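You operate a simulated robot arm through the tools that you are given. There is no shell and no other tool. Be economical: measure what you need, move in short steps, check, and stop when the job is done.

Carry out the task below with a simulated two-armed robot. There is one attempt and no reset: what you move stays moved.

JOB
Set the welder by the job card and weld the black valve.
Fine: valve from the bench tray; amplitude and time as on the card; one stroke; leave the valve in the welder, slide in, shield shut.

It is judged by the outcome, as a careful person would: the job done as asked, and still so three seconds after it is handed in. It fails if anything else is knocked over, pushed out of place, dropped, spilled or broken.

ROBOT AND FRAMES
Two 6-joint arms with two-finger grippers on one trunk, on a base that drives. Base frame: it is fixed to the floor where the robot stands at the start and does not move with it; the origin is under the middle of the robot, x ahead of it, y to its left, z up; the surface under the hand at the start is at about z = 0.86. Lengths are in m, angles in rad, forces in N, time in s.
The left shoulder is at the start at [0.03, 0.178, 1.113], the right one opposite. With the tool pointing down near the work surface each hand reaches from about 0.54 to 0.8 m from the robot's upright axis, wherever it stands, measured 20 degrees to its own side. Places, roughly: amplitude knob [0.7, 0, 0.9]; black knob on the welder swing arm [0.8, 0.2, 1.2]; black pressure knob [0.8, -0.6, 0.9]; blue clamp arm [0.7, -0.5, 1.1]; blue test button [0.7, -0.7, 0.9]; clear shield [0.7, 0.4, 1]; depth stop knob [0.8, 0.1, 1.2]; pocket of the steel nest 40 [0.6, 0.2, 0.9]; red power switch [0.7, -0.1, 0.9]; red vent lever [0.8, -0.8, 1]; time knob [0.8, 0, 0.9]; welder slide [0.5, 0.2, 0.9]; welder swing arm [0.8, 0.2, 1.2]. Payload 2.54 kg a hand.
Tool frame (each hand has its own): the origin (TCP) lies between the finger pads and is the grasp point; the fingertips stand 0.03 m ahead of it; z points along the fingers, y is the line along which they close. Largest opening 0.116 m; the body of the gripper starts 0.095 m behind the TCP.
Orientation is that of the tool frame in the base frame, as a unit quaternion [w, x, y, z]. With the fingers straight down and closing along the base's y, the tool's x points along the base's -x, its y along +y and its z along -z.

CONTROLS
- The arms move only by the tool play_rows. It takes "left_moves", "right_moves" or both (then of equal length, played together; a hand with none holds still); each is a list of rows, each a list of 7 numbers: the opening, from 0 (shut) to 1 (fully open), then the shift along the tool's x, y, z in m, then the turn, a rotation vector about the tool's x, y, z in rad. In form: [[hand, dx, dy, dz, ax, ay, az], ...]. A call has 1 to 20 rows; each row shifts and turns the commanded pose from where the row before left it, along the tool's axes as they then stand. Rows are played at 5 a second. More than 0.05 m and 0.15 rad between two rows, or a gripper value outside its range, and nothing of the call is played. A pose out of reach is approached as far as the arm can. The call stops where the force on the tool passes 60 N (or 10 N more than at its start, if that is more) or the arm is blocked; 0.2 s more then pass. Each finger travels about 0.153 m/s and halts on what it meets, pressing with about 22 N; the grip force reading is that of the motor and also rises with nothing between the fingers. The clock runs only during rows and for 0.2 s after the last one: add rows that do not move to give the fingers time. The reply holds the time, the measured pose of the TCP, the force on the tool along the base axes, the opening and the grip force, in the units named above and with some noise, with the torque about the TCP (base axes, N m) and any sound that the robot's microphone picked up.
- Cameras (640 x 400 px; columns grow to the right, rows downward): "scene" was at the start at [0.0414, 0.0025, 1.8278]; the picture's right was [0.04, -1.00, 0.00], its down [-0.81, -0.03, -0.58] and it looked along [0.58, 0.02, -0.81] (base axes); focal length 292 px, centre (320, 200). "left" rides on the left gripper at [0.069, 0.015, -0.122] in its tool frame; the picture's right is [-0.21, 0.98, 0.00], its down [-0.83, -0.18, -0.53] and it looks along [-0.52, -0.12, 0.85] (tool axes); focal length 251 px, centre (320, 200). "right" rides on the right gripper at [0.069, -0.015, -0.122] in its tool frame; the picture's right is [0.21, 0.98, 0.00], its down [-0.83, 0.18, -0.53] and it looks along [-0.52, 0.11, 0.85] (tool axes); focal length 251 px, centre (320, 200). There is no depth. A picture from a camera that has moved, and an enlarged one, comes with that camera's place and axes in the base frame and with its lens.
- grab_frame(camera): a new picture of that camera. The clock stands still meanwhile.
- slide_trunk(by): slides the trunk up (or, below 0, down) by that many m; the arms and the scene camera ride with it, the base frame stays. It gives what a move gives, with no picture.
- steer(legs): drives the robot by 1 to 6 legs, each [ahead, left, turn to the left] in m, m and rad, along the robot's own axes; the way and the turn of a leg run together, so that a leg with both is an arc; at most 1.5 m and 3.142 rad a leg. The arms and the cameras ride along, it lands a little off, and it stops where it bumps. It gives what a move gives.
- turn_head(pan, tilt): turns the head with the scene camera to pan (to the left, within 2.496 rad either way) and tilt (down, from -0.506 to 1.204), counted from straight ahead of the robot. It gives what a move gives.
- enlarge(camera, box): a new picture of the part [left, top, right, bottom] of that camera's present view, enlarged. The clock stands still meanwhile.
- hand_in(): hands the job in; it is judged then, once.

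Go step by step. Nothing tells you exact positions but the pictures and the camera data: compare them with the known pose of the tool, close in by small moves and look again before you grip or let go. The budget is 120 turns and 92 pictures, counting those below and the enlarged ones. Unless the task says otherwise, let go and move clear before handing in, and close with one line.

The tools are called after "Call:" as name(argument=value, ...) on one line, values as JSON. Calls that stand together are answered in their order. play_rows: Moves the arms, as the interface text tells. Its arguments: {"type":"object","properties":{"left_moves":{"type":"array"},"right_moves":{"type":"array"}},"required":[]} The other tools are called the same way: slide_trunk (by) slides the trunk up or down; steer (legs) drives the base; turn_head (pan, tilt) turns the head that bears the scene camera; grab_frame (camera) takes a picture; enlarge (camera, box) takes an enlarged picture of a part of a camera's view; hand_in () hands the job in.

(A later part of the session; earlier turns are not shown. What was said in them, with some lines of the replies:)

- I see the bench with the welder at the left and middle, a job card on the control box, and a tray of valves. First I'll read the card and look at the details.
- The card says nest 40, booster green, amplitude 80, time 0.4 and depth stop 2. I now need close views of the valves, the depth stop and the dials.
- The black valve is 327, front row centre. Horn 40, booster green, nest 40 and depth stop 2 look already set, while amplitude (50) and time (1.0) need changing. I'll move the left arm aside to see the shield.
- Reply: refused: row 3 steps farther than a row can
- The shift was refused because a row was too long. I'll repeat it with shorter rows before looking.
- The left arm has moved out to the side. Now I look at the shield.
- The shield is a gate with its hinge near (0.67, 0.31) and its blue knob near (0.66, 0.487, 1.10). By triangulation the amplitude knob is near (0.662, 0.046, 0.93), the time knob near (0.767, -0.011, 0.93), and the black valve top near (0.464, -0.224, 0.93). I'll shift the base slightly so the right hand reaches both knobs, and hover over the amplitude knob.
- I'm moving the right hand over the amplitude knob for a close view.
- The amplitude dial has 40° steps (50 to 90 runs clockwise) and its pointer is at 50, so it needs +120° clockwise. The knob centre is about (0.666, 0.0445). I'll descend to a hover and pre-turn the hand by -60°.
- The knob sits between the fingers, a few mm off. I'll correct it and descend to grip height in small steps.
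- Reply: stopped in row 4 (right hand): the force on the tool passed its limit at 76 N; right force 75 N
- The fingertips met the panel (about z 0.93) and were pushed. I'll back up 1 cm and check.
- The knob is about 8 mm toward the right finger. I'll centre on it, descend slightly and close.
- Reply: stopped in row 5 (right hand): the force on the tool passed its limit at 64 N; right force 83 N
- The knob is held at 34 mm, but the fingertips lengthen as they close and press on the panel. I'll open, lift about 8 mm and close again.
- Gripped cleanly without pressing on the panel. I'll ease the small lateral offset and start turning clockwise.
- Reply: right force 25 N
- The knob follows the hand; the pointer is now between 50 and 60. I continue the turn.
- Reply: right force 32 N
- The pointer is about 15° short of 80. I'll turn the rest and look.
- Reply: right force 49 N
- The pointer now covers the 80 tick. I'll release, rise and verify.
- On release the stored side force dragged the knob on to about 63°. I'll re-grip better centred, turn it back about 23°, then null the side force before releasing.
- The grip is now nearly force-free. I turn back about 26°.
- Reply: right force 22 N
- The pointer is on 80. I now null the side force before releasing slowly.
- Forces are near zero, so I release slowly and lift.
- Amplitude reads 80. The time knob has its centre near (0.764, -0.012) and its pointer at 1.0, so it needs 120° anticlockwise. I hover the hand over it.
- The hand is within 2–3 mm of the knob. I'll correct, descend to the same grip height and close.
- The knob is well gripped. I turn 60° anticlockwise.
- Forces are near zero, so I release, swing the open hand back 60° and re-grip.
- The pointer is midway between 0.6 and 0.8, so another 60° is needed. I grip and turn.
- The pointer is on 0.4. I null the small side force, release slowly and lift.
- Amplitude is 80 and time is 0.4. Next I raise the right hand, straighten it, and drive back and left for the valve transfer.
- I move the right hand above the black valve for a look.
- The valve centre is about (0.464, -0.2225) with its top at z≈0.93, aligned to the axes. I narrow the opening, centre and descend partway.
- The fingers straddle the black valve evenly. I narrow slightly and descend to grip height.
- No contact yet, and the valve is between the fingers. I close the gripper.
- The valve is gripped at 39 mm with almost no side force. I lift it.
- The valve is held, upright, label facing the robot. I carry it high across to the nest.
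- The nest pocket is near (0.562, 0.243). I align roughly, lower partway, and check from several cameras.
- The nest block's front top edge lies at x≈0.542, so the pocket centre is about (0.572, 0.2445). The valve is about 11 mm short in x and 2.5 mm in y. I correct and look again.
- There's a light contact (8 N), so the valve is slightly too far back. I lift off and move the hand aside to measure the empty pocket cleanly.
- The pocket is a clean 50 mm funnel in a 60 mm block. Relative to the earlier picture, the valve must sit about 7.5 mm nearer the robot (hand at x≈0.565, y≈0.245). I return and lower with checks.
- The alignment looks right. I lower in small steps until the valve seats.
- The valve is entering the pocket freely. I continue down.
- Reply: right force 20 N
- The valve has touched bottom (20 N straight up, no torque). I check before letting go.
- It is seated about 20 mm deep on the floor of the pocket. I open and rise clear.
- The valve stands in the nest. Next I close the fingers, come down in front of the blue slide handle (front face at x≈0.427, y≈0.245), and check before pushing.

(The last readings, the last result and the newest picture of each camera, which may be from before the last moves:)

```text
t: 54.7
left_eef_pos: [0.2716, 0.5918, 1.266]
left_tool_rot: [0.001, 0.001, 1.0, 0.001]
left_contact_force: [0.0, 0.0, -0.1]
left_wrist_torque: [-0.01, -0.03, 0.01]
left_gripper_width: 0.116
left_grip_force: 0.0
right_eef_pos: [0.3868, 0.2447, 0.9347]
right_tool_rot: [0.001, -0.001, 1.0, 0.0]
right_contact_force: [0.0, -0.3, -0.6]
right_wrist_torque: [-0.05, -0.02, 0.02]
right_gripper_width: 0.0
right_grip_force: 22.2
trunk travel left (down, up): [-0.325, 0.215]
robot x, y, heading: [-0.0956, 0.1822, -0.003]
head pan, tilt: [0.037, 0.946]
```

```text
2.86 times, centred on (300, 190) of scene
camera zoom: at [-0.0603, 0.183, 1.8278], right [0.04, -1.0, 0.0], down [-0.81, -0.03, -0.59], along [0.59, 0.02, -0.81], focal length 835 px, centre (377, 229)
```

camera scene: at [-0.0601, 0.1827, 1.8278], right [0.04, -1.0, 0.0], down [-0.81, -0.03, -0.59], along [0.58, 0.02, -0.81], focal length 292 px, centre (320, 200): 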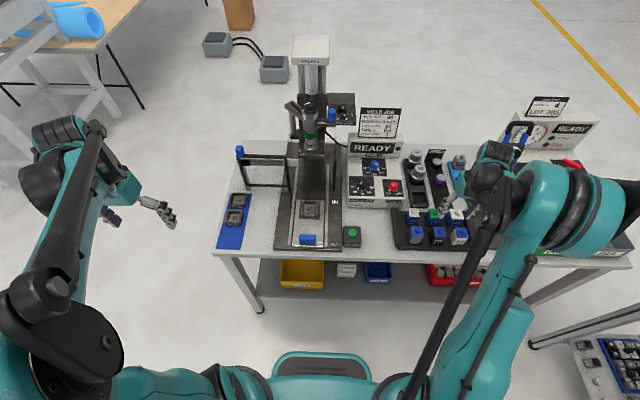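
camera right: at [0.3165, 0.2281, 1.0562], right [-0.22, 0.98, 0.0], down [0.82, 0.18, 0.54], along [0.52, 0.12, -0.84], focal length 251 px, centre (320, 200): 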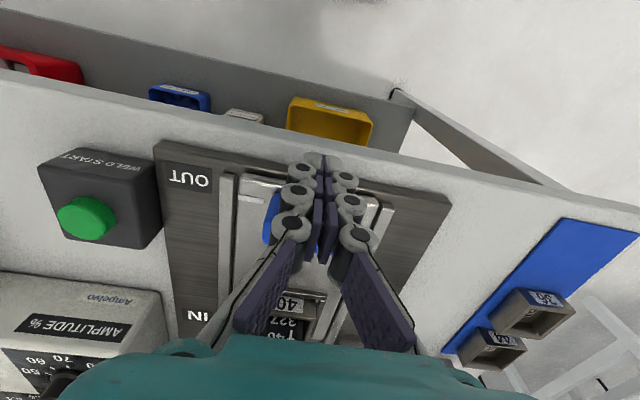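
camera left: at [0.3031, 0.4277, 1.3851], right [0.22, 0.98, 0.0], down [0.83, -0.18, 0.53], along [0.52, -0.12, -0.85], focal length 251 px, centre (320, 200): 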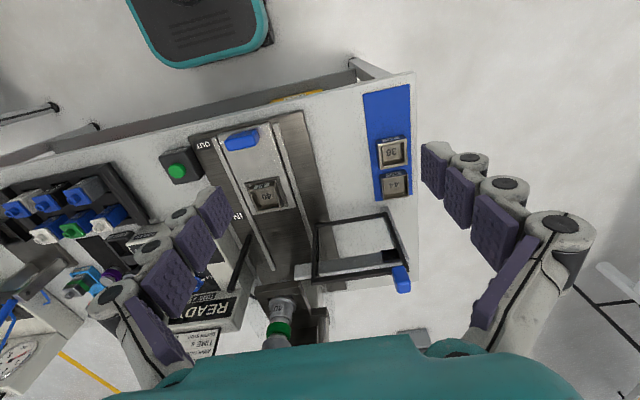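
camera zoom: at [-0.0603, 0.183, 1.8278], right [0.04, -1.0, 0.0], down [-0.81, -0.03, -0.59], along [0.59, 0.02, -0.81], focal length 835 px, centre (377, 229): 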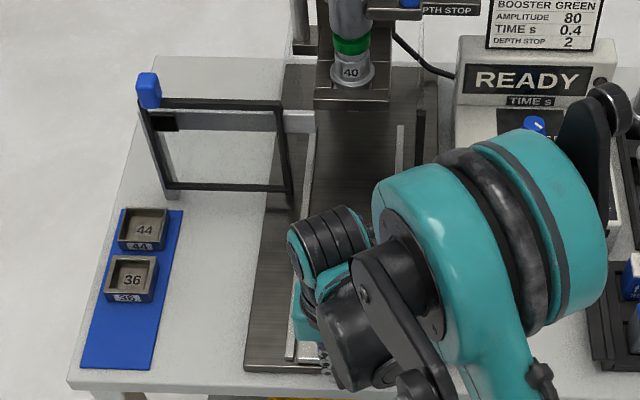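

The fingertips are just in front of the handle. I lower slightly and begin pushing gently.

Call:
play_rows(right_moves=[[0, 0, 0, 0.008, 0, 0, 0], [0, 0, 0, 0.007, 0, 0, 0], [0, -0.01, 0, 0, 0, 0, 0], [0, -0.01, 0, 0, 0, 0, 0], [0, -0.01, 0, 0, 0, 0, 0], [0, -0.01, 0, 0, 0, 0, 0], [0, -0.01, 0, 0, 0, 0, 0]])

Call:
grab_frame(camera="right")

```text
t: 56.3
left_eef_pos: [0.2725, 0.5909, 1.2651]
left_tool_rot: [0.0, 0.001, 1.0, 0.0]
left_contact_force: [-0.1, -0.2, -0.5]
left_wrist_torque: [0.01, 0.0, -0.02]
left_gripper_width: 0.1158
left_grip_force: 0.0
right_eef_pos: [0.437, 0.2441, 0.9198]
right_tool_rot: [0.001, 0.0, 1.0, 0.001]
right_contact_force: [-1.2, -1.6, -0.5]
right_wrist_torque: [-0.03, 0.04, -0.03]
right_gripper_width: 0.0002
right_grip_force: 28.6
trunk travel left (down, up): [-0.325, 0.215]
robot x, y, heading: [-0.0978, 0.1831, 0.002]
head pan, tilt: [0.037, 0.946]
```

```text
27 pictures are left
camera right: at [0.3667, 0.2282, 1.0409], right [-0.22, 0.98, 0.0], down [0.82, 0.18, 0.54], along [0.52, 0.12, -0.84], focal length 251 px, centre (320, 200)
```

right: 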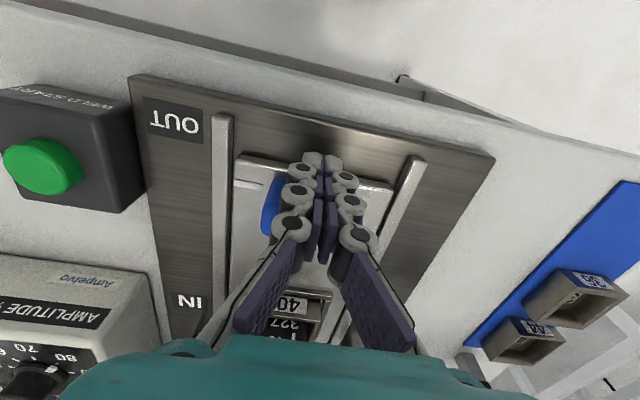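

The slide is moving with the hand at low force. I keep pushing smoothly.

Call:
play_rows(right_moves=[[0, -0.012, 0, 0, 0, 0, 0], [0, -0.015, 0, 0, 0, 0, 0], [0, -0.015, 0, 0, 0, 0, 0], [0, -0.015, 0, 0, 0, 0, 0], [0, -0.015, 0, 0, 0, 0, 0], [0, -0.015, 0, 0, 0, 0, 0], [0, -0.015, 0, 0, 0, 0, 0], [0, -0.015, 0, 0, 0, 0, 0], [0, -0.012, 0, 0, 0, 0, 0], [0, -0.008, 0, 0, 0, 0, 0]])

Call:
grab_frame(camera="right")

Call:
enlarge(camera="scene", box=[220, 80, 380, 260])

```text
t: 58.5
left_eef_pos: [0.2728, 0.5918, 1.264]
left_tool_rot: [0.0, 0.001, 1.0, 0.001]
left_contact_force: [-0.4, 0.1, 0.2]
left_wrist_torque: [0.0, -0.02, -0.04]
left_gripper_width: 0.1159
left_grip_force: 0.1
right_eef_pos: [0.5718, 0.2446, 0.9193]
right_tool_rot: [0.002, -0.002, 1.0, 0.001]
right_contact_force: [-0.9, -0.4, -0.6]
right_wrist_torque: [-0.02, 0.05, -0.03]
right_gripper_width: 0.0
right_grip_force: 28.4
trunk travel left (down, up): [-0.325, 0.215]
robot x, y, heading: [-0.0999, 0.1826, -0.002]
head pan, tilt: [0.037, 0.946]
```

```text
26 pictures are left
camera right: at [0.5034, 0.2273, 1.0412], right [-0.22, 0.98, 0.0], down [0.82, 0.18, 0.54], along [0.52, 0.12, -0.84], focal length 251 px, centre (320, 200)
```

right: 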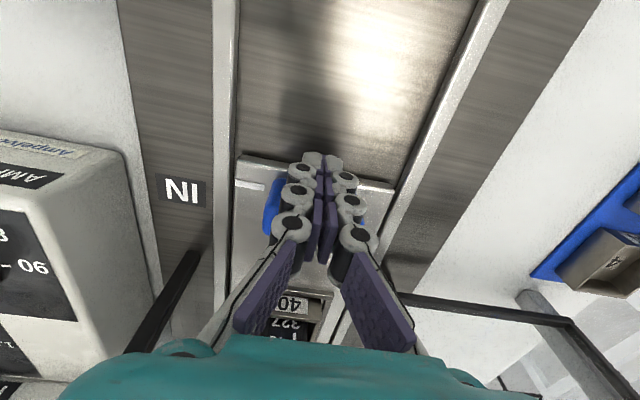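

```text
2.22 times, centred on (300, 170) of scene
camera zoom: at [-0.0593, 0.1831, 1.8278], right [0.04, -1.0, 0.0], down [-0.81, -0.03, -0.58], along [0.58, 0.02, -0.81], focal length 650 px, centre (364, 267)
```

zoom: 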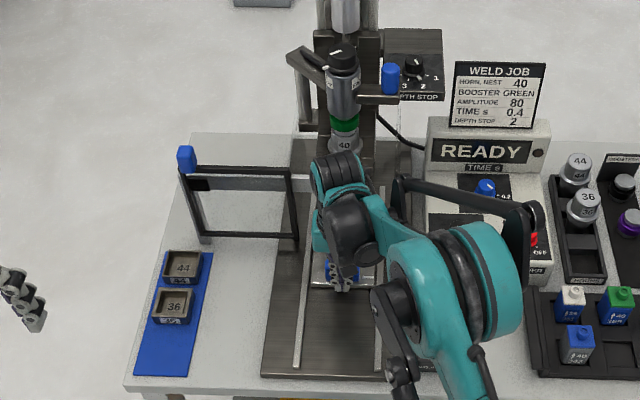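

The slide tick is about 2 cm short of the IN mark. I push on in small steps to the stop.

Call:
play_rows(right_moves=[[0, -0.006, 0, 0, 0, 0, 0], [0, -0.006, 0, 0, 0, 0, 0], [0, -0.004, 0, 0, 0, 0, 0], [0, -0.003, 0, 0, 0, 0, 0], [0, 0, 0, 0, 0, 0, 0]])

Call:
grab_frame(camera="right")

```text
t: 59.7
left_eef_pos: [0.2724, 0.5919, 1.2648]
left_tool_rot: [0.0, 0.001, 1.0, 0.0]
left_contact_force: [-1.1, 0.2, 0.4]
left_wrist_torque: [0.01, -0.04, 0.0]
left_gripper_width: 0.116
left_grip_force: 0.0
right_eef_pos: [0.5924, 0.2448, 0.9199]
right_tool_rot: [0.001, -0.001, 1.0, 0.001]
right_contact_force: [-0.4, 0.3, -0.1]
right_wrist_torque: [-0.02, 0.01, 0.01]
right_gripper_width: 0.0
right_grip_force: 28.8
trunk travel left (down, up): [-0.325, 0.215]
robot x, y, heading: [-0.1019, 0.1823, -0.001]
head pan, tilt: [0.037, 0.946]
```

```text
24 pictures are left
camera right: at [0.5224, 0.2277, 1.042], right [-0.22, 0.98, 0.0], down [0.82, 0.18, 0.54], along [0.52, 0.12, -0.84], focal length 251 px, centre (320, 200)
```

right: 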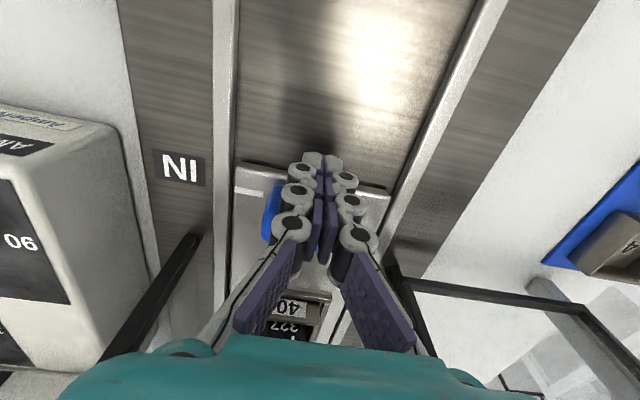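

The tick now lines up with IN just as it did with OUT. I nudge a little more to confirm it is at the stop.

Call:
play_rows(right_moves=[[0, -0.003, 0, 0, 0, 0, 0], [0, -0.003, 0, 0, 0, 0, 0], [0, -0.003, 0, 0, 0, 0, 0], [0, 0, 0, 0, 0, 0, 0]])

```text
t: 60.7
left_eef_pos: [0.2716, 0.5918, 1.2655]
left_tool_rot: [0.0, 0.001, 1.0, -0.001]
left_contact_force: [-0.5, 0.5, -0.2]
left_wrist_torque: [0.0, 0.01, 0.0]
left_gripper_width: 0.1161
left_grip_force: 0.1
right_eef_pos: [0.5981, 0.2436, 0.9198]
right_tool_rot: [0.0, -0.002, 1.0, 0.001]
right_contact_force: [-19.8, -0.6, -9.0]
right_wrist_torque: [0.02, 0.3, -0.08]
right_gripper_width: 0.006
right_grip_force: 28.5
trunk travel left (down, up): [-0.325, 0.215]
robot x, y, heading: [-0.1007, 0.1803, 0.004]
head pan, tilt: [0.037, 0.946]
```

The slide is at its stop (20 N). I back the right hand off and up, then drive forward so the left hand can swing the shield.

Call:
play_rows(right_moves=[[0, 0.02, 0, 0, 0, 0, 0], [0, 0.045, 0, 0, 0, 0, 0], [0, 0.045, 0, 0, 0, 0, 0], [0, 0.03, 0, -0.03, 0, 0, 0], [0, 0.02, 0, -0.045, 0, 0, 0], [0, 0, 0, -0.045, 0, 0, 0], [0, 0, -0.02, -0.045, 0, 0, 0], [0, 0, -0.045, -0.02, 0, 0, 0], [0, 0, -0.045, 0, 0, 0, 0], [0, 0, -0.045, 0, 0, 0, 0], [0, 0, -0.045, 0, 0, 0, 0], [0, 0, -0.045, 0, 0, 0, 0]], left_moves=[[0.6, 0, 0, 0, 0, 0, 0], [0.3, 0, 0, 0, 0, 0, 0], [0, 0, 0, 0, 0, 0, 0], [0, 0, 0, 0, 0, 0, 0], [0, 0, 0, 0, 0, 0, 0], [0, 0, 0, 0, 0, 0, 0], [0, 0, 0, 0, 0, 0, 0], [0, 0, 0, 0, 0, 0, 0], [0, 0, 0, 0, 0, 0, 0], [0, 0, 0, 0, 0, 0, 0], [0, 0, 0, 0, 0, 0, 0], [0, 0, 0, 0, 0, 0, 0]])

Call:
steer(legs=[[0.1, 0, 0]])

Call:
grab_frame(camera="scene")

```text
t: 63.3
left_eef_pos: [0.2712, 0.5901, 1.2655]
left_tool_rot: [0.0, 0.001, 1.0, 0.0]
left_contact_force: [0.2, -1.0, -0.1]
left_wrist_torque: [-0.01, 0.02, 0.0]
left_gripper_width: 0.0001
left_grip_force: 21.7
right_eef_pos: [0.44, -0.0018, 1.1045]
right_tool_rot: [0.0, -0.001, 1.0, 0.002]
right_contact_force: [-0.1, -0.7, -0.1]
right_wrist_torque: [0.03, 0.01, -0.05]
right_gripper_width: 0.0
right_grip_force: 28.4
trunk travel left (down, up): [-0.325, 0.215]
robot x, y, heading: [-0.0989, 0.1816, -0.001]
head pan, tilt: [0.037, 0.946]
```

```text
t: 64.5
left_eef_pos: [0.3711, 0.5927, 1.2649]
left_tool_rot: [0.0, -0.001, 1.0, 0.0]
left_contact_force: [-0.1, -0.2, 0.8]
left_wrist_torque: [0.0, 0.01, -0.03]
left_gripper_width: 0.0001
left_grip_force: 22.5
right_eef_pos: [0.5396, 0.0014, 1.1046]
right_tool_rot: [0.0, -0.002, 1.0, 0.001]
right_contact_force: [0.8, -0.8, 0.1]
right_wrist_torque: [0.01, 0.05, -0.02]
right_gripper_width: 0.0
right_grip_force: 29.0
trunk travel left (down, up): [-0.325, 0.215]
robot x, y, heading: [-0.0056, 0.1848, -0.005]
head pan, tilt: [0.037, 0.946]
```

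```text
23 pictures are left
camera scene: at [0.0408, 0.1832, 1.8278], right [0.04, -1.0, 0.0], down [-0.81, -0.03, -0.58], along [0.58, 0.02, -0.81], focal length 292 px, centre (320, 200)
```

scene: 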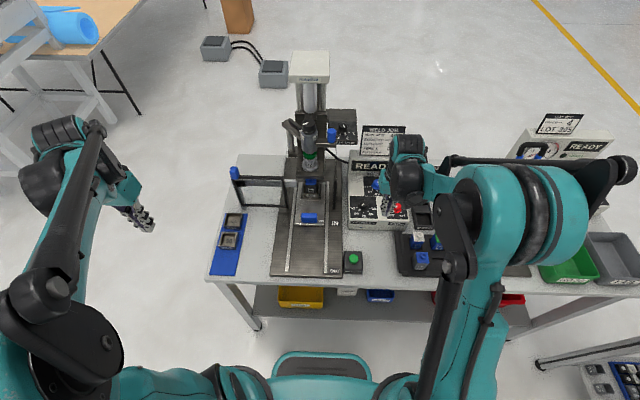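

Call:
enlarge(camera="scene", box=[220, 90, 360, 240])

```text
2.67 times, centred on (290, 165) of scene
camera zoom: at [0.0408, 0.1832, 1.8278], right [0.04, -1.0, 0.0], down [-0.81, -0.03, -0.58], along [0.58, 0.02, -0.81], focal length 780 px, centre (400, 293)
```

zoom: 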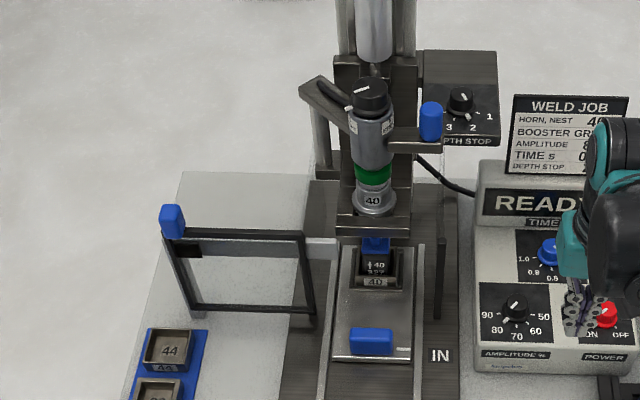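

Slide in, valve under the horn. I now take the left hand, fingers shut, to a point behind the open shield near its free end.

Call:
play_rows(left_moves=[[0, -0.0424, -0.016, 0, 0, 0, 0], [0, -0.0424, -0.016, 0, 0, 0, 0], [0, -0.0424, -0.016, 0, 0, 0, 0], [0, -0.0424, -0.016, 0, 0, 0, 0], [0, -0.0424, -0.016, 0, 0, 0, 0], [0, -0.0424, -0.016, 0, 0, 0, 0], [0, -0.0424, -0.016, 0, 0, 0, 0], [0, -0.0424, -0.016, 0, 0, 0, 0], [0, 0, 0, 0.04, 0, 0, 0], [0, 0, 0, 0.03, 0, 0, 0], [0, 0, 0, 0, 0, 0, 0]])

Call:
grab_frame(camera="left")

Call:
grab_frame(camera="scene")

```text
t: 66.9
left_eef_pos: [0.7093, 0.465, 1.197]
left_tool_rot: [0.0, 0.0, 1.0, 0.0]
left_contact_force: [-0.3, -0.1, 0.6]
left_wrist_torque: [-0.01, 0.0, -0.03]
left_gripper_width: 0.0
left_grip_force: 21.3
right_eef_pos: [0.5398, 0.0018, 1.1043]
right_tool_rot: [0.001, -0.002, 1.0, 0.001]
right_contact_force: [0.4, 0.3, 0.1]
right_wrist_torque: [0.01, -0.02, 0.01]
right_gripper_width: 0.0001
right_grip_force: 28.1
trunk travel left (down, up): [-0.325, 0.215]
robot x, y, heading: [-0.0001, 0.1767, 0.002]
head pan, tilt: [0.037, 0.946]
```

```text
21 pictures are left
camera left: at [0.6404, 0.4789, 1.3163], right [0.21, 0.98, 0.0], down [0.83, -0.18, 0.53], along [0.52, -0.11, -0.85], focal length 251 px, centre (320, 200)
```

left: 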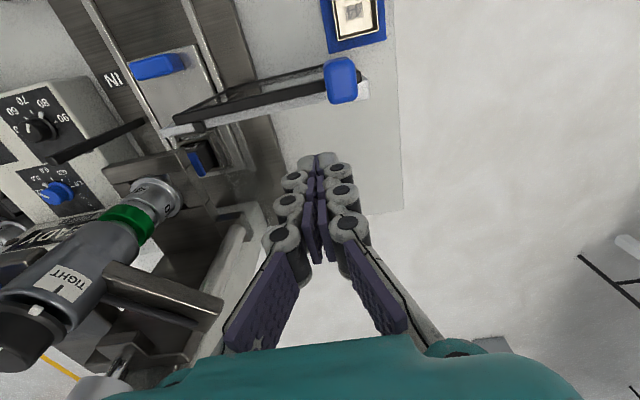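

```text
20 pictures are left
camera scene: at [0.0394, 0.1831, 1.8278], right [0.04, -1.0, 0.0], down [-0.81, -0.03, -0.59], along [0.58, 0.02, -0.81], focal length 292 px, centre (320, 200)
```

scene: 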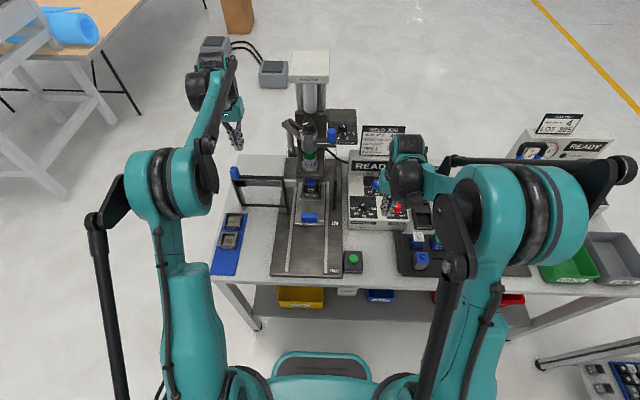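

The hand is behind the shield, and the collar reads TIGHT. I lower so the fingertips are below the top bar and start swinging the shield toward the robot.

Call:
play_rows(left_moves=[[0, 0, 0, 0.045, 0, 0, 0], [0, 0, 0, 0.045, 0, 0, 0], [0, 0, 0, 0.045, 0, 0, 0], [0, 0.015, -0.002, 0, 0, 0, 0], [0, 0.016, -0.003, 0, 0, 0, 0], [0, 0.02, -0.002, 0, 0, 0, 0], [0, 0.02, -0.004, 0, 0, 0, 0], [0, 0.02, -0.007, 0, 0, 0, 0], [0, 0, 0, 0, 0, 0, 0]])

Call:
grab_frame(camera="left")

```text
t: 68.1
left_eef_pos: [0.6912, 0.4591, 1.0601]
left_tool_rot: [0.01, 0.004, 1.0, 0.0]
left_contact_force: [24.8, 0.4, -11.1]
left_wrist_torque: [-0.17, 1.3, -0.41]
left_gripper_width: 0.0
left_grip_force: 22.5
right_eef_pos: [0.5394, 0.0013, 1.1033]
right_tool_rot: [0.0, -0.001, 1.0, 0.001]
right_contact_force: [-1.9, -0.3, 0.3]
right_wrist_torque: [-0.02, -0.12, 0.03]
right_gripper_width: 0.0002
right_grip_force: 28.3
trunk travel left (down, up): [-0.325, 0.215]
robot x, y, heading: [0.0002, 0.1789, -0.003]
head pan, tilt: [0.037, 0.946]
stopped in row 6 (left hand): the force on the tool passed its limit at 70 N (the readings are from after the stop); the commanded pose is now the measured one
```

```text
19 pictures are left
camera left: at [0.6203, 0.4729, 1.1798], right [0.22, 0.98, 0.0], down [0.81, -0.19, 0.55], along [0.54, -0.12, -0.84], focal length 251 px, centre (320, 200)
```

left: 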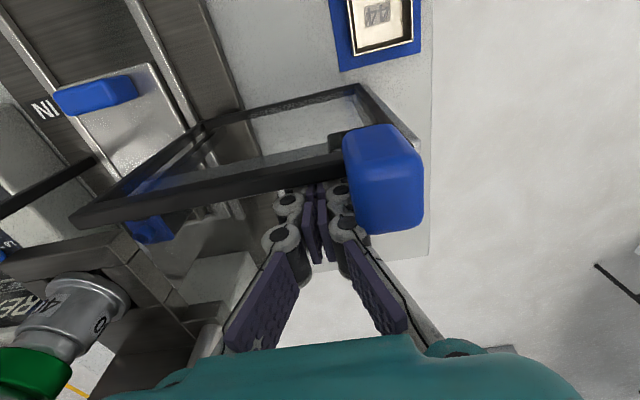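

The shield did not move under a 70 N contact, so something else is in the way. I look closely before trying again.

Call:
enlarge(camera="left", box=[60, 60, 440, 280])

Call:
enlarge(camera="scene", box=[225, 140, 325, 220])

```text
1.68 times, centred on (250, 170) of left
camera zoom: at [0.6203, 0.4729, 1.1798], right [0.22, 0.98, 0.0], down [0.81, -0.19, 0.55], along [0.54, -0.12, -0.84], focal length 424 px, centre (438, 250)
```

zoom: 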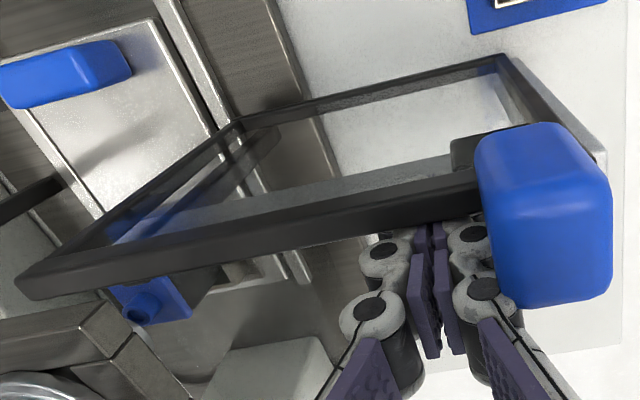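

```text
5.00 times, centred on (275, 180) of scene
camera zoom: at [0.042, 0.1829, 1.8276], right [0.04, -1.0, 0.0], down [-0.81, -0.03, -0.58], along [0.58, 0.02, -0.81], focal length 1462 px, centre (545, 300)
```

zoom: 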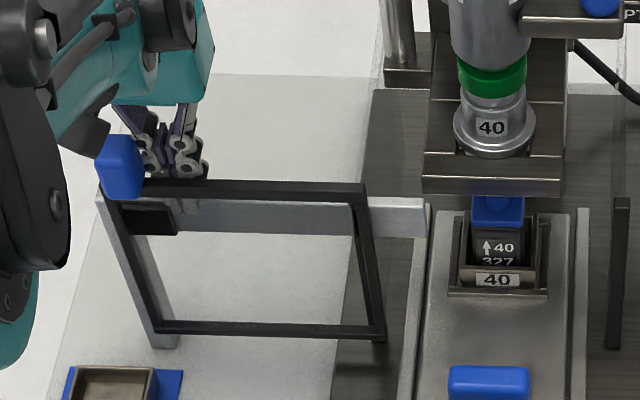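

The frame's right end is free, and it hangs on a grey rail by a carriage at the blue-knob end. So the shield slides along y rather than swinging. I'll lift the hand out, go round to the left of the knob and push it to the right.

Call:
play_rows(left_moves=[[0, -0.015, 0, 0, 0, 0, 0], [0, 0, 0, -0.045, 0, 0, 0], [0, 0, 0, -0.045, 0, 0, 0], [0, 0, 0, -0.045, 0, 0, 0], [0, 0, 0.045, -0.01, 0, 0, 0], [0, 0.01, 0.045, 0, 0, 0, 0], [0, 0.03, 0.012, 0, 0, 0, 0], [0, 0, 0, 0.04, 0, 0, 0], [0, 0, 0, 0.045, 0, 0, 0], [0, 0, 0, 0, 0, 0, 0]])

Call:
grab_frame(camera="left")

```text
t: 70.3
left_eef_pos: [0.66, 0.5606, 1.1216]
left_tool_rot: [0.007, 0.003, 1.0, 0.0]
left_contact_force: [0.2, -0.3, 1.0]
left_wrist_torque: [0.01, -0.04, -0.01]
left_gripper_width: 0.0
left_grip_force: 22.2
right_eef_pos: [0.5386, -0.0, 1.1047]
right_tool_rot: [0.001, -0.003, 1.0, 0.002]
right_contact_force: [0.7, 0.8, -0.4]
right_wrist_torque: [0.02, 0.01, -0.02]
right_gripper_width: 0.0002
right_grip_force: 28.7
trunk travel left (down, up): [-0.325, 0.215]
robot x, y, heading: [-0.0012, 0.1779, -0.005]
head pan, tilt: [0.037, 0.946]
```

```text
16 pictures are left
camera left: at [0.5887, 0.5753, 1.2418], right [0.22, 0.98, 0.0], down [0.82, -0.19, 0.55], along [0.53, -0.12, -0.84], focal length 251 px, centre (320, 200)
```

left: 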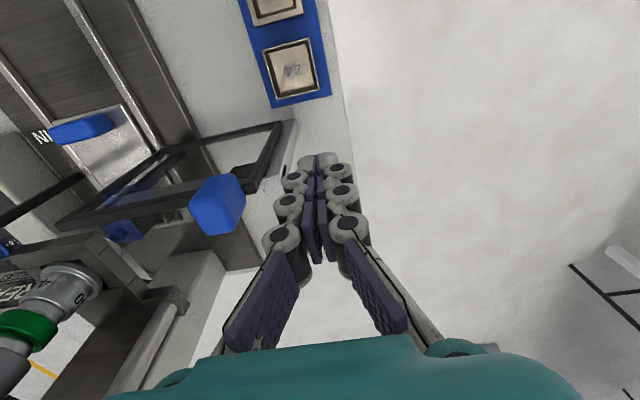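

The hand is to the left of the knob at the right height. I push gently toward -y.

Call:
play_rows(left_moves=[[0, -0.005, -0.015, 0, 0, 0, 0], [0, 0, -0.015, 0, 0, 0, 0], [0, 0, -0.01, 0, 0, 0, 0], [0, 0, -0.01, 0, 0, 0, 0], [0, 0, -0.01, 0, 0, 0, 0], [0, 0, -0.01, 0, 0, 0, 0]])

Call:
grab_frame(camera="left")

```text
t: 71.7
left_eef_pos: [0.6667, 0.4904, 1.1209]
left_tool_rot: [0.007, 0.003, 1.0, 0.0]
left_contact_force: [0.7, 1.6, 1.1]
left_wrist_torque: [0.01, -0.04, -0.03]
left_gripper_width: 0.0001
left_grip_force: 21.5
right_eef_pos: [0.5377, 0.0001, 1.1045]
right_tool_rot: [0.001, -0.002, 1.0, 0.001]
right_contact_force: [0.5, -0.2, 0.1]
right_wrist_torque: [0.04, 0.01, -0.01]
right_gripper_width: 0.0
right_grip_force: 28.6
trunk travel left (down, up): [-0.325, 0.215]
robot x, y, heading: [0.0015, 0.1819, -0.0]
head pan, tilt: [0.037, 0.946]
```

```text
15 pictures are left
camera left: at [0.5969, 0.5051, 1.2405], right [0.22, 0.98, 0.0], down [0.82, -0.19, 0.55], along [0.53, -0.12, -0.84], focal length 251 px, centre (320, 200)
```

left: 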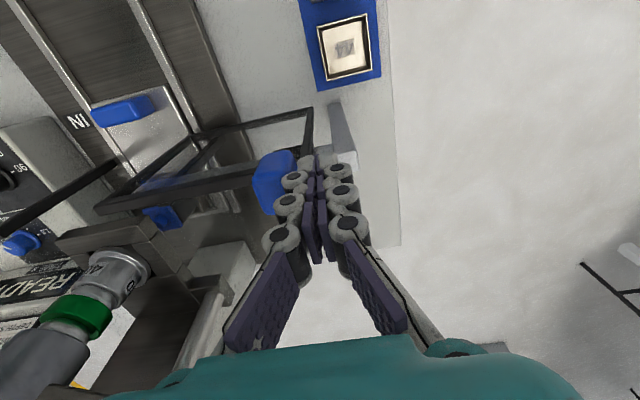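

The shield is sliding along its rail. I keep going.

Call:
play_rows(left_moves=[[0, 0, -0.012, 0, 0, 0, 0], [0, 0, -0.012, 0, 0, 0, 0], [0, 0, -0.012, 0, 0, 0, 0], [0, 0, -0.012, 0, 0, 0, 0], [0, 0, -0.012, 0, 0, 0, 0], [0, 0, -0.012, 0, 0, 0, 0], [0, 0, -0.012, 0, 0, 0, 0], [0, 0, -0.012, 0, 0, 0, 0], [0, 0, -0.012, 0, 0, 0, 0], [0, 0, -0.008, 0, 0, 0, 0]])

Call:
grab_frame(camera="left")

```text
t: 73.9
left_eef_pos: [0.667, 0.3732, 1.1204]
left_tool_rot: [0.007, 0.002, 1.0, -0.001]
left_contact_force: [0.5, 0.6, 0.1]
left_wrist_torque: [0.02, -0.01, -0.01]
left_gripper_width: 0.0
left_grip_force: 22.6
right_eef_pos: [0.5391, -0.0007, 1.1042]
right_tool_rot: [-0.001, -0.001, 1.0, 0.001]
right_contact_force: [-0.8, 0.0, -0.5]
right_wrist_torque: [-0.02, -0.02, 0.01]
right_gripper_width: 0.0
right_grip_force: 28.6
trunk travel left (down, up): [-0.325, 0.215]
robot x, y, heading: [0.0021, 0.1821, 0.001]
head pan, tilt: [0.037, 0.946]
```

```text
14 pictures are left
camera left: at [0.5965, 0.3881, 1.241], right [0.22, 0.98, 0.0], down [0.82, -0.19, 0.55], along [0.53, -0.12, -0.84], focal length 251 px, centre (320, 200)
```

left: 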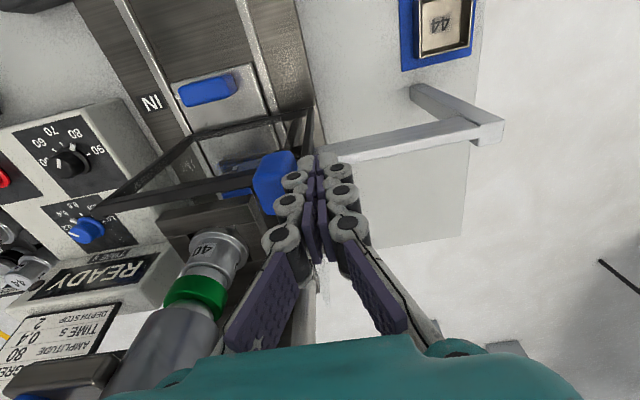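

Almost there. I push in small steps until it meets the stop.

Call:
play_rows(left_moves=[[0, 0, -0.007, 0, 0, 0, 0], [0, 0, -0.006, 0, 0, 0, 0], [0, 0, -0.006, 0, 0, 0, 0], [0, 0, -0.005, 0, 0, 0, 0], [0, 0, -0.004, 0, 0, 0, 0], [0, 0, -0.003, 0, 0, 0, 0], [0, 0, -0.003, 0, 0, 0, 0]])

Call:
enlarge(camera="scene", box=[220, 110, 370, 240])

```text
t: 75.5
left_eef_pos: [0.6656, 0.3439, 1.121]
left_tool_rot: [0.007, 0.003, 1.0, 0.0]
left_contact_force: [-0.2, 5.1, 2.3]
left_wrist_torque: [-0.04, -0.03, 0.02]
left_gripper_width: 0.0
left_grip_force: 22.0
right_eef_pos: [0.5392, 0.0022, 1.1048]
right_tool_rot: [0.001, -0.002, 1.0, 0.0]
right_contact_force: [-0.4, -0.2, 0.5]
right_wrist_torque: [-0.02, -0.03, -0.03]
right_gripper_width: 0.0
right_grip_force: 28.9
trunk travel left (down, up): [-0.325, 0.215]
robot x, y, heading: [-0.0004, 0.1793, 0.004]
head pan, tilt: [0.037, 0.946]
```

```text
3.08 times, centred on (295, 175) of scene
camera zoom: at [0.0401, 0.1844, 1.8278], right [0.04, -1.0, 0.0], down [-0.81, -0.03, -0.59], along [0.58, 0.02, -0.81], focal length 900 px, centre (397, 277)
```

zoom: 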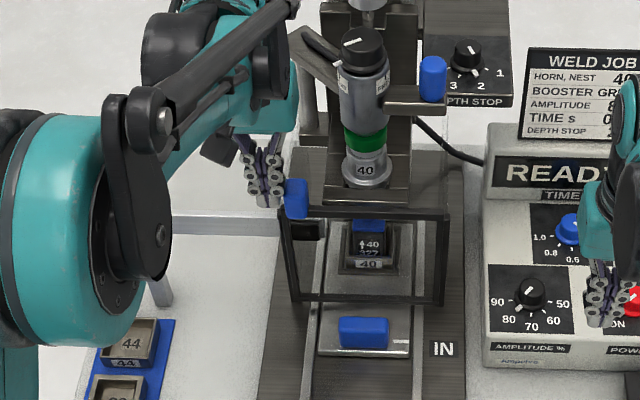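

The shield now covers the front, with a 5 N contact. I confirm the stop.

Call:
play_rows(left_moves=[[0, 0, -0.003, 0, 0, 0, 0], [0, 0, -0.003, 0, 0, 0, 0], [0, 0, -0.003, 0, 0, 0, 0], [0, 0, 0, 0, 0, 0, 0]])

```text
t: 76.5
left_eef_pos: [0.6679, 0.3414, 1.1201]
left_tool_rot: [0.007, 0.001, 1.0, 0.002]
left_contact_force: [0.3, 40.2, 2.1]
left_wrist_torque: [0.18, 0.0, 0.02]
left_gripper_width: 0.0003
left_grip_force: 21.6
right_eef_pos: [0.5385, 0.0058, 1.105]
right_tool_rot: [0.0, -0.002, 1.0, -0.001]
right_contact_force: [0.5, -0.8, -0.2]
right_wrist_torque: [-0.03, -0.01, 0.02]
right_gripper_width: 0.0003
right_grip_force: 28.8
trunk travel left (down, up): [-0.325, 0.215]
robot x, y, heading: [-0.0037, 0.183, 0.003]
head pan, tilt: [0.037, 0.946]
```

The shield is at its hard stop. I withdraw the left hand to the left and up, then back the robot so the right hand can reach the green WELD START button near (0.464, 0.081, 0.904).

Call:
play_rows(left_moves=[[0, 0, 0.02, 0, 0, 0, 0], [0, 0, 0.045, 0, 0, 0, 0], [0, 0, 0.045, 0, 0, 0, 0], [0, 0, 0.045, 0, 0, 0, 0], [0, 0, 0.03, -0.035, 0, 0, 0], [0, 0, 0, -0.045, 0, 0, 0], [0, 0, 0, -0.045, 0, 0, 0], [0, 0.045, 0, 0, 0, 0, 0], [0, 0.045, 0.02, 0, 0, 0, 0], [0, 0.045, 0.02, 0, 0, 0, 0], [0, 0.045, 0, 0, 0, 0, 0]])

Call:
steer(legs=[[-0.1, 0, 0]])

Call:
enlarge(camera="scene", box=[220, 90, 420, 270])

```text
t: 78.9
left_eef_pos: [0.484, 0.5564, 1.2426]
left_tool_rot: [0.008, 0.002, 1.0, 0.001]
left_contact_force: [-0.1, -0.6, -0.1]
left_wrist_torque: [0.03, -0.05, 0.02]
left_gripper_width: 0.0
left_grip_force: 22.4
right_eef_pos: [0.5372, 0.0003, 1.1059]
right_tool_rot: [0.002, -0.001, 1.0, 0.001]
right_contact_force: [-0.5, 0.7, -0.1]
right_wrist_torque: [0.0, -0.02, -0.02]
right_gripper_width: 0.0
right_grip_force: 28.4
trunk travel left (down, up): [-0.325, 0.215]
robot x, y, heading: [0.001, 0.1832, -0.002]
head pan, tilt: [0.037, 0.946]
```

```text
t: 80.0
left_eef_pos: [0.3862, 0.5564, 1.2424]
left_tool_rot: [0.006, 0.004, 1.0, 0.0]
left_contact_force: [0.4, -0.2, 0.0]
left_wrist_torque: [0.0, -0.06, 0.02]
left_gripper_width: 0.0002
left_grip_force: 22.2
right_eef_pos: [0.4377, -0.0002, 1.1047]
right_tool_rot: [0.001, 0.0, 1.0, 0.001]
right_contact_force: [-0.4, 0.8, 0.9]
right_wrist_torque: [0.01, -0.08, 0.0]
right_gripper_width: 0.0
right_grip_force: 29.1
trunk travel left (down, up): [-0.325, 0.215]
robot x, y, heading: [-0.1018, 0.1788, -0.003]
head pan, tilt: [0.037, 0.946]
```

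```text
2.22 times, centred on (320, 180) of scene
camera zoom: at [-0.061, 0.1832, 1.8278], right [0.03, -1.0, 0.0], down [-0.81, -0.03, -0.59], along [0.59, 0.02, -0.81], focal length 650 px, centre (320, 244)
```

zoom: 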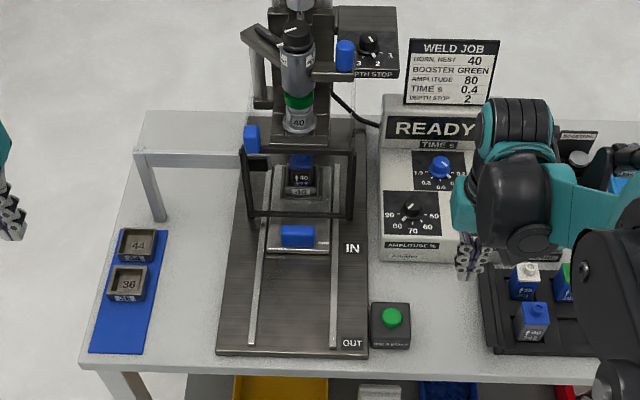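

The shield is shut, slide in, and the display reads READY. I bring the closed right fingertips above the green button.

Call:
play_rows(right_moves=[[0, -0.013, 0.0415, 0, 0, 0, 0], [0, -0.013, 0.0415, 0, 0, 0, 0], [0, 0, 0, 0.045, 0, 0, 0], [0, 0, 0, 0.045, 0, 0, 0], [0, 0, 0, 0.04, 0, 0, 0], [0, 0, 0, 0.015, 0, 0, 0], [0, 0, 0, 0, 0, 0, 0]])

Call:
grab_frame(camera="right")

```text
t: 81.7
left_eef_pos: [0.3873, 0.5557, 1.2419]
left_tool_rot: [0.007, 0.004, 1.0, 0.0]
left_contact_force: [-0.8, 0.2, 0.4]
left_wrist_torque: [0.0, -0.03, 0.0]
left_gripper_width: 0.0
left_grip_force: 22.0
right_eef_pos: [0.4651, 0.0841, 0.9587]
right_tool_rot: [0.001, 0.001, 1.0, 0.001]
right_contact_force: [0.3, -0.4, 0.9]
right_wrist_torque: [0.0, -0.04, -0.05]
right_gripper_width: 0.0
right_grip_force: 28.8
trunk travel left (down, up): [-0.325, 0.215]
robot x, y, heading: [-0.1029, 0.1827, -0.007]
head pan, tilt: [0.037, 0.946]
```

```text
11 pictures are left
camera right: at [0.3955, 0.0674, 1.0806], right [-0.21, 0.98, 0.0], down [0.83, 0.18, 0.54], along [0.52, 0.12, -0.84], focal length 251 px, centre (320, 200)
```

right: 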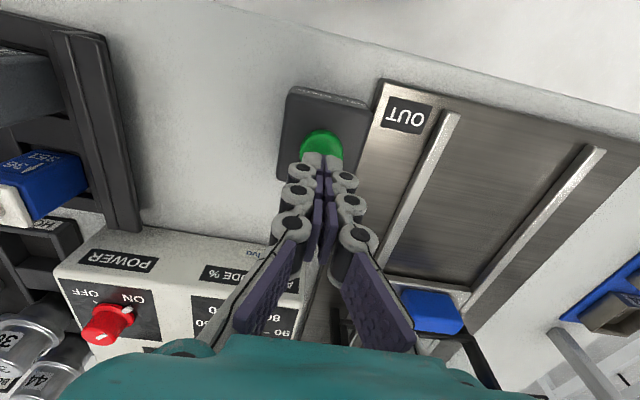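

The fingertips are over the button. I press down in small steps and hold to see the response.

Call:
play_rows(right_moves=[[0, 0.004, 0, 0.008, 0, 0, 0], [0, 0, 0, 0.006, 0, 0, 0], [0, 0, 0, 0.004, 0, 0, 0], [0, 0, 0, 0.002, 0, 0, 0]])

```text
t: 82.7
left_eef_pos: [0.3854, 0.5568, 1.243]
left_tool_rot: [0.007, 0.003, 1.0, 0.0]
left_contact_force: [-0.6, -0.1, -0.8]
left_wrist_torque: [-0.01, 0.01, 0.03]
left_gripper_width: 0.0
left_grip_force: 21.5
right_eef_pos: [0.461, 0.0817, 0.9394]
right_tool_rot: [0.001, 0.0, 1.0, 0.001]
right_contact_force: [0.7, 0.2, 0.8]
right_wrist_torque: [0.0, -0.04, 0.03]
right_gripper_width: 0.0059
right_grip_force: 28.7
trunk travel left (down, up): [-0.325, 0.215]
robot x, y, heading: [-0.1019, 0.1803, -0.001]
head pan, tilt: [0.037, 0.946]
```

No contact yet, so I continue down in 2–3 mm steps.

Call:
play_rows(right_moves=[[0, 0, 0, 0.003, 0, 0, 0], [0, 0, 0, 0.002, 0, 0, 0], [0, 0, 0, 0.002, 0, 0, 0]])

```text
t: 83.5
left_eef_pos: [0.387, 0.5565, 1.2424]
left_tool_rot: [0.007, 0.005, 1.0, 0.0]
left_contact_force: [-0.5, -0.2, 0.1]
left_wrist_torque: [0.03, 0.0, 0.03]
left_gripper_width: 0.0
left_grip_force: 22.1
right_eef_pos: [0.4609, 0.0832, 0.934]
right_tool_rot: [0.002, 0.0, 1.0, 0.001]
right_contact_force: [6.3, -1.9, 18.5]
right_wrist_torque: [-0.05, -0.17, -0.02]
right_gripper_width: 0.0061
right_grip_force: 28.6
trunk travel left (down, up): [-0.325, 0.215]
robot x, y, heading: [-0.0996, 0.1807, -0.006]
head pan, tilt: [0.037, 0.946]
heard: click
```

A click was heard. I lift off straight away so it stays a single press, and wait while listening.

Call:
play_rows(right_moves=[[0, 0, 0, 0, 0, 0, 0], [0, 0, 0, -0.02, 0, 0, 0], [0, 0, 0, -0.04, 0, 0, 0], [0, 0, 0, -0.04, 0, 0, 0], [0, 0, 0, -0.04, 0, 0, 0]])

Call:
enlarge(camera="scene", box=[220, 60, 420, 240])

```text
t: 84.7
left_eef_pos: [0.3856, 0.5561, 1.242]
left_tool_rot: [0.008, 0.004, 1.0, 0.0]
left_contact_force: [-0.2, 0.3, 0.5]
left_wrist_torque: [0.0, 0.01, 0.04]
left_gripper_width: 0.0002
left_grip_force: 21.7
right_eef_pos: [0.4593, 0.0841, 1.0744]
right_tool_rot: [0.001, -0.001, 1.0, 0.001]
right_contact_force: [-0.4, 0.5, 1.2]
right_wrist_torque: [0.0, -0.02, 0.04]
right_gripper_width: 0.0
right_grip_force: 28.1
trunk travel left (down, up): [-0.325, 0.215]
robot x, y, heading: [-0.1041, 0.1795, -0.006]
head pan, tilt: [0.037, 0.946]
```

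```text
2.22 times, centred on (320, 150) of scene
camera zoom: at [-0.0619, 0.1833, 1.8278], right [0.03, -1.0, 0.0], down [-0.81, -0.03, -0.59], along [0.59, 0.02, -0.81], focal length 650 px, centre (320, 311)
```

zoom: 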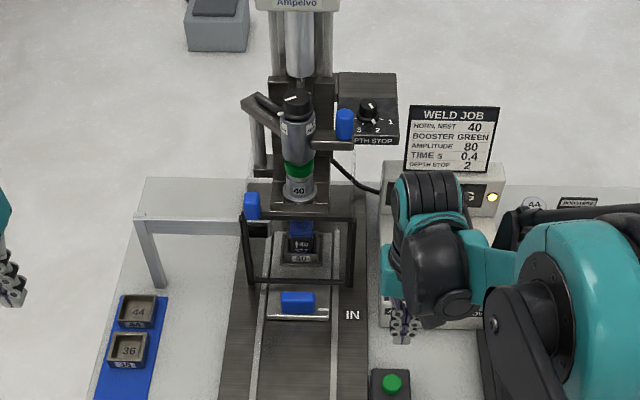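

The lamp is lit and the display ends in "G", so the weld cycle is running. I wait with the hand held still.

Call:
play_rows(right_moves=[[0, 0, -0.04, -0.02, 0, 0, 0], [0, 0, -0.045, 0, 0, 0, 0], [0, 0, -0.045, 0, 0, 0, 0], [0, 0, -0.045, 0, 0, 0, 0], [0, 0, 0, 0, 0, 0, 0], [0, 0, 0, 0, 0, 0, 0], [0, 0, 0, 0, 0, 0, 0], [0, 0, 0, 0, 0, 0, 0], [0, 0, 0, 0, 0, 0, 0], [0, 0, 0, 0, 0, 0, 0], [0, 0, 0, 0, 0, 0, 0], [0, 0, 0, 0, 0, 0, 0], [0, 0, 0, 0, 0, 0, 0], [0, 0, 0, 0, 0, 0, 0], [0, 0, 0, 0, 0, 0, 0]])

Call:
enlarge(camera="scene", box=[220, 60, 420, 240])

```text
t: 87.8
left_eef_pos: [0.3867, 0.5556, 1.2425]
left_tool_rot: [0.007, 0.003, 1.0, 0.0]
left_contact_force: [0.7, -0.9, -0.2]
left_wrist_torque: [-0.02, -0.01, -0.04]
left_gripper_width: 0.0
left_grip_force: 21.7
right_eef_pos: [0.46, -0.0919, 1.0918]
right_tool_rot: [0.001, 0.0, 1.0, 0.001]
right_contact_force: [-0.1, 0.5, 0.5]
right_wrist_torque: [0.01, -0.02, -0.01]
right_gripper_width: 0.0
right_grip_force: 28.2
trunk travel left (down, up): [-0.325, 0.215]
robot x, y, heading: [-0.1023, 0.1792, -0.006]
head pan, tilt: [0.037, 0.946]
```

```text
2.22 times, centred on (320, 150) of scene
camera zoom: at [-0.0602, 0.1832, 1.8278], right [0.03, -1.0, 0.0], down [-0.81, -0.03, -0.58], along [0.58, 0.02, -0.81], focal length 650 px, centre (320, 311)
```

zoom: 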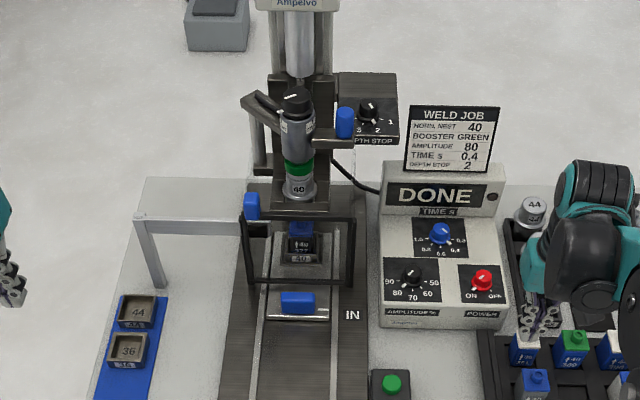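

The display shows DONE. One last check of the dials and the valve.

Call:
enlarge(camera="scene", box=[280, 130, 400, 210])

```text
5.00 times, centred on (340, 170) of scene
camera zoom: at [-0.0602, 0.1832, 1.8278], right [0.03, -1.0, 0.0], down [-0.81, -0.03, -0.58], along [0.58, 0.02, -0.81], focal length 1462 px, centre (220, 350)
```

zoom: 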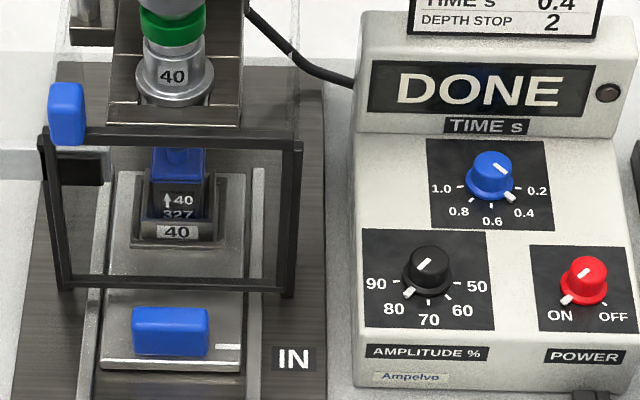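

Amplitude is 80, time is 0.4, and the display reads DONE. The valve is in the nest, the slide is in, the shield is shut, and both hands are clear.

Call:
hand_in()

```text
The job is handed in.
```

The black valve (327) is welded: amplitude 80, time 0.4 s, one stroke, display reading DONE, and the valve left in the welder with the slide in and the shield shut.
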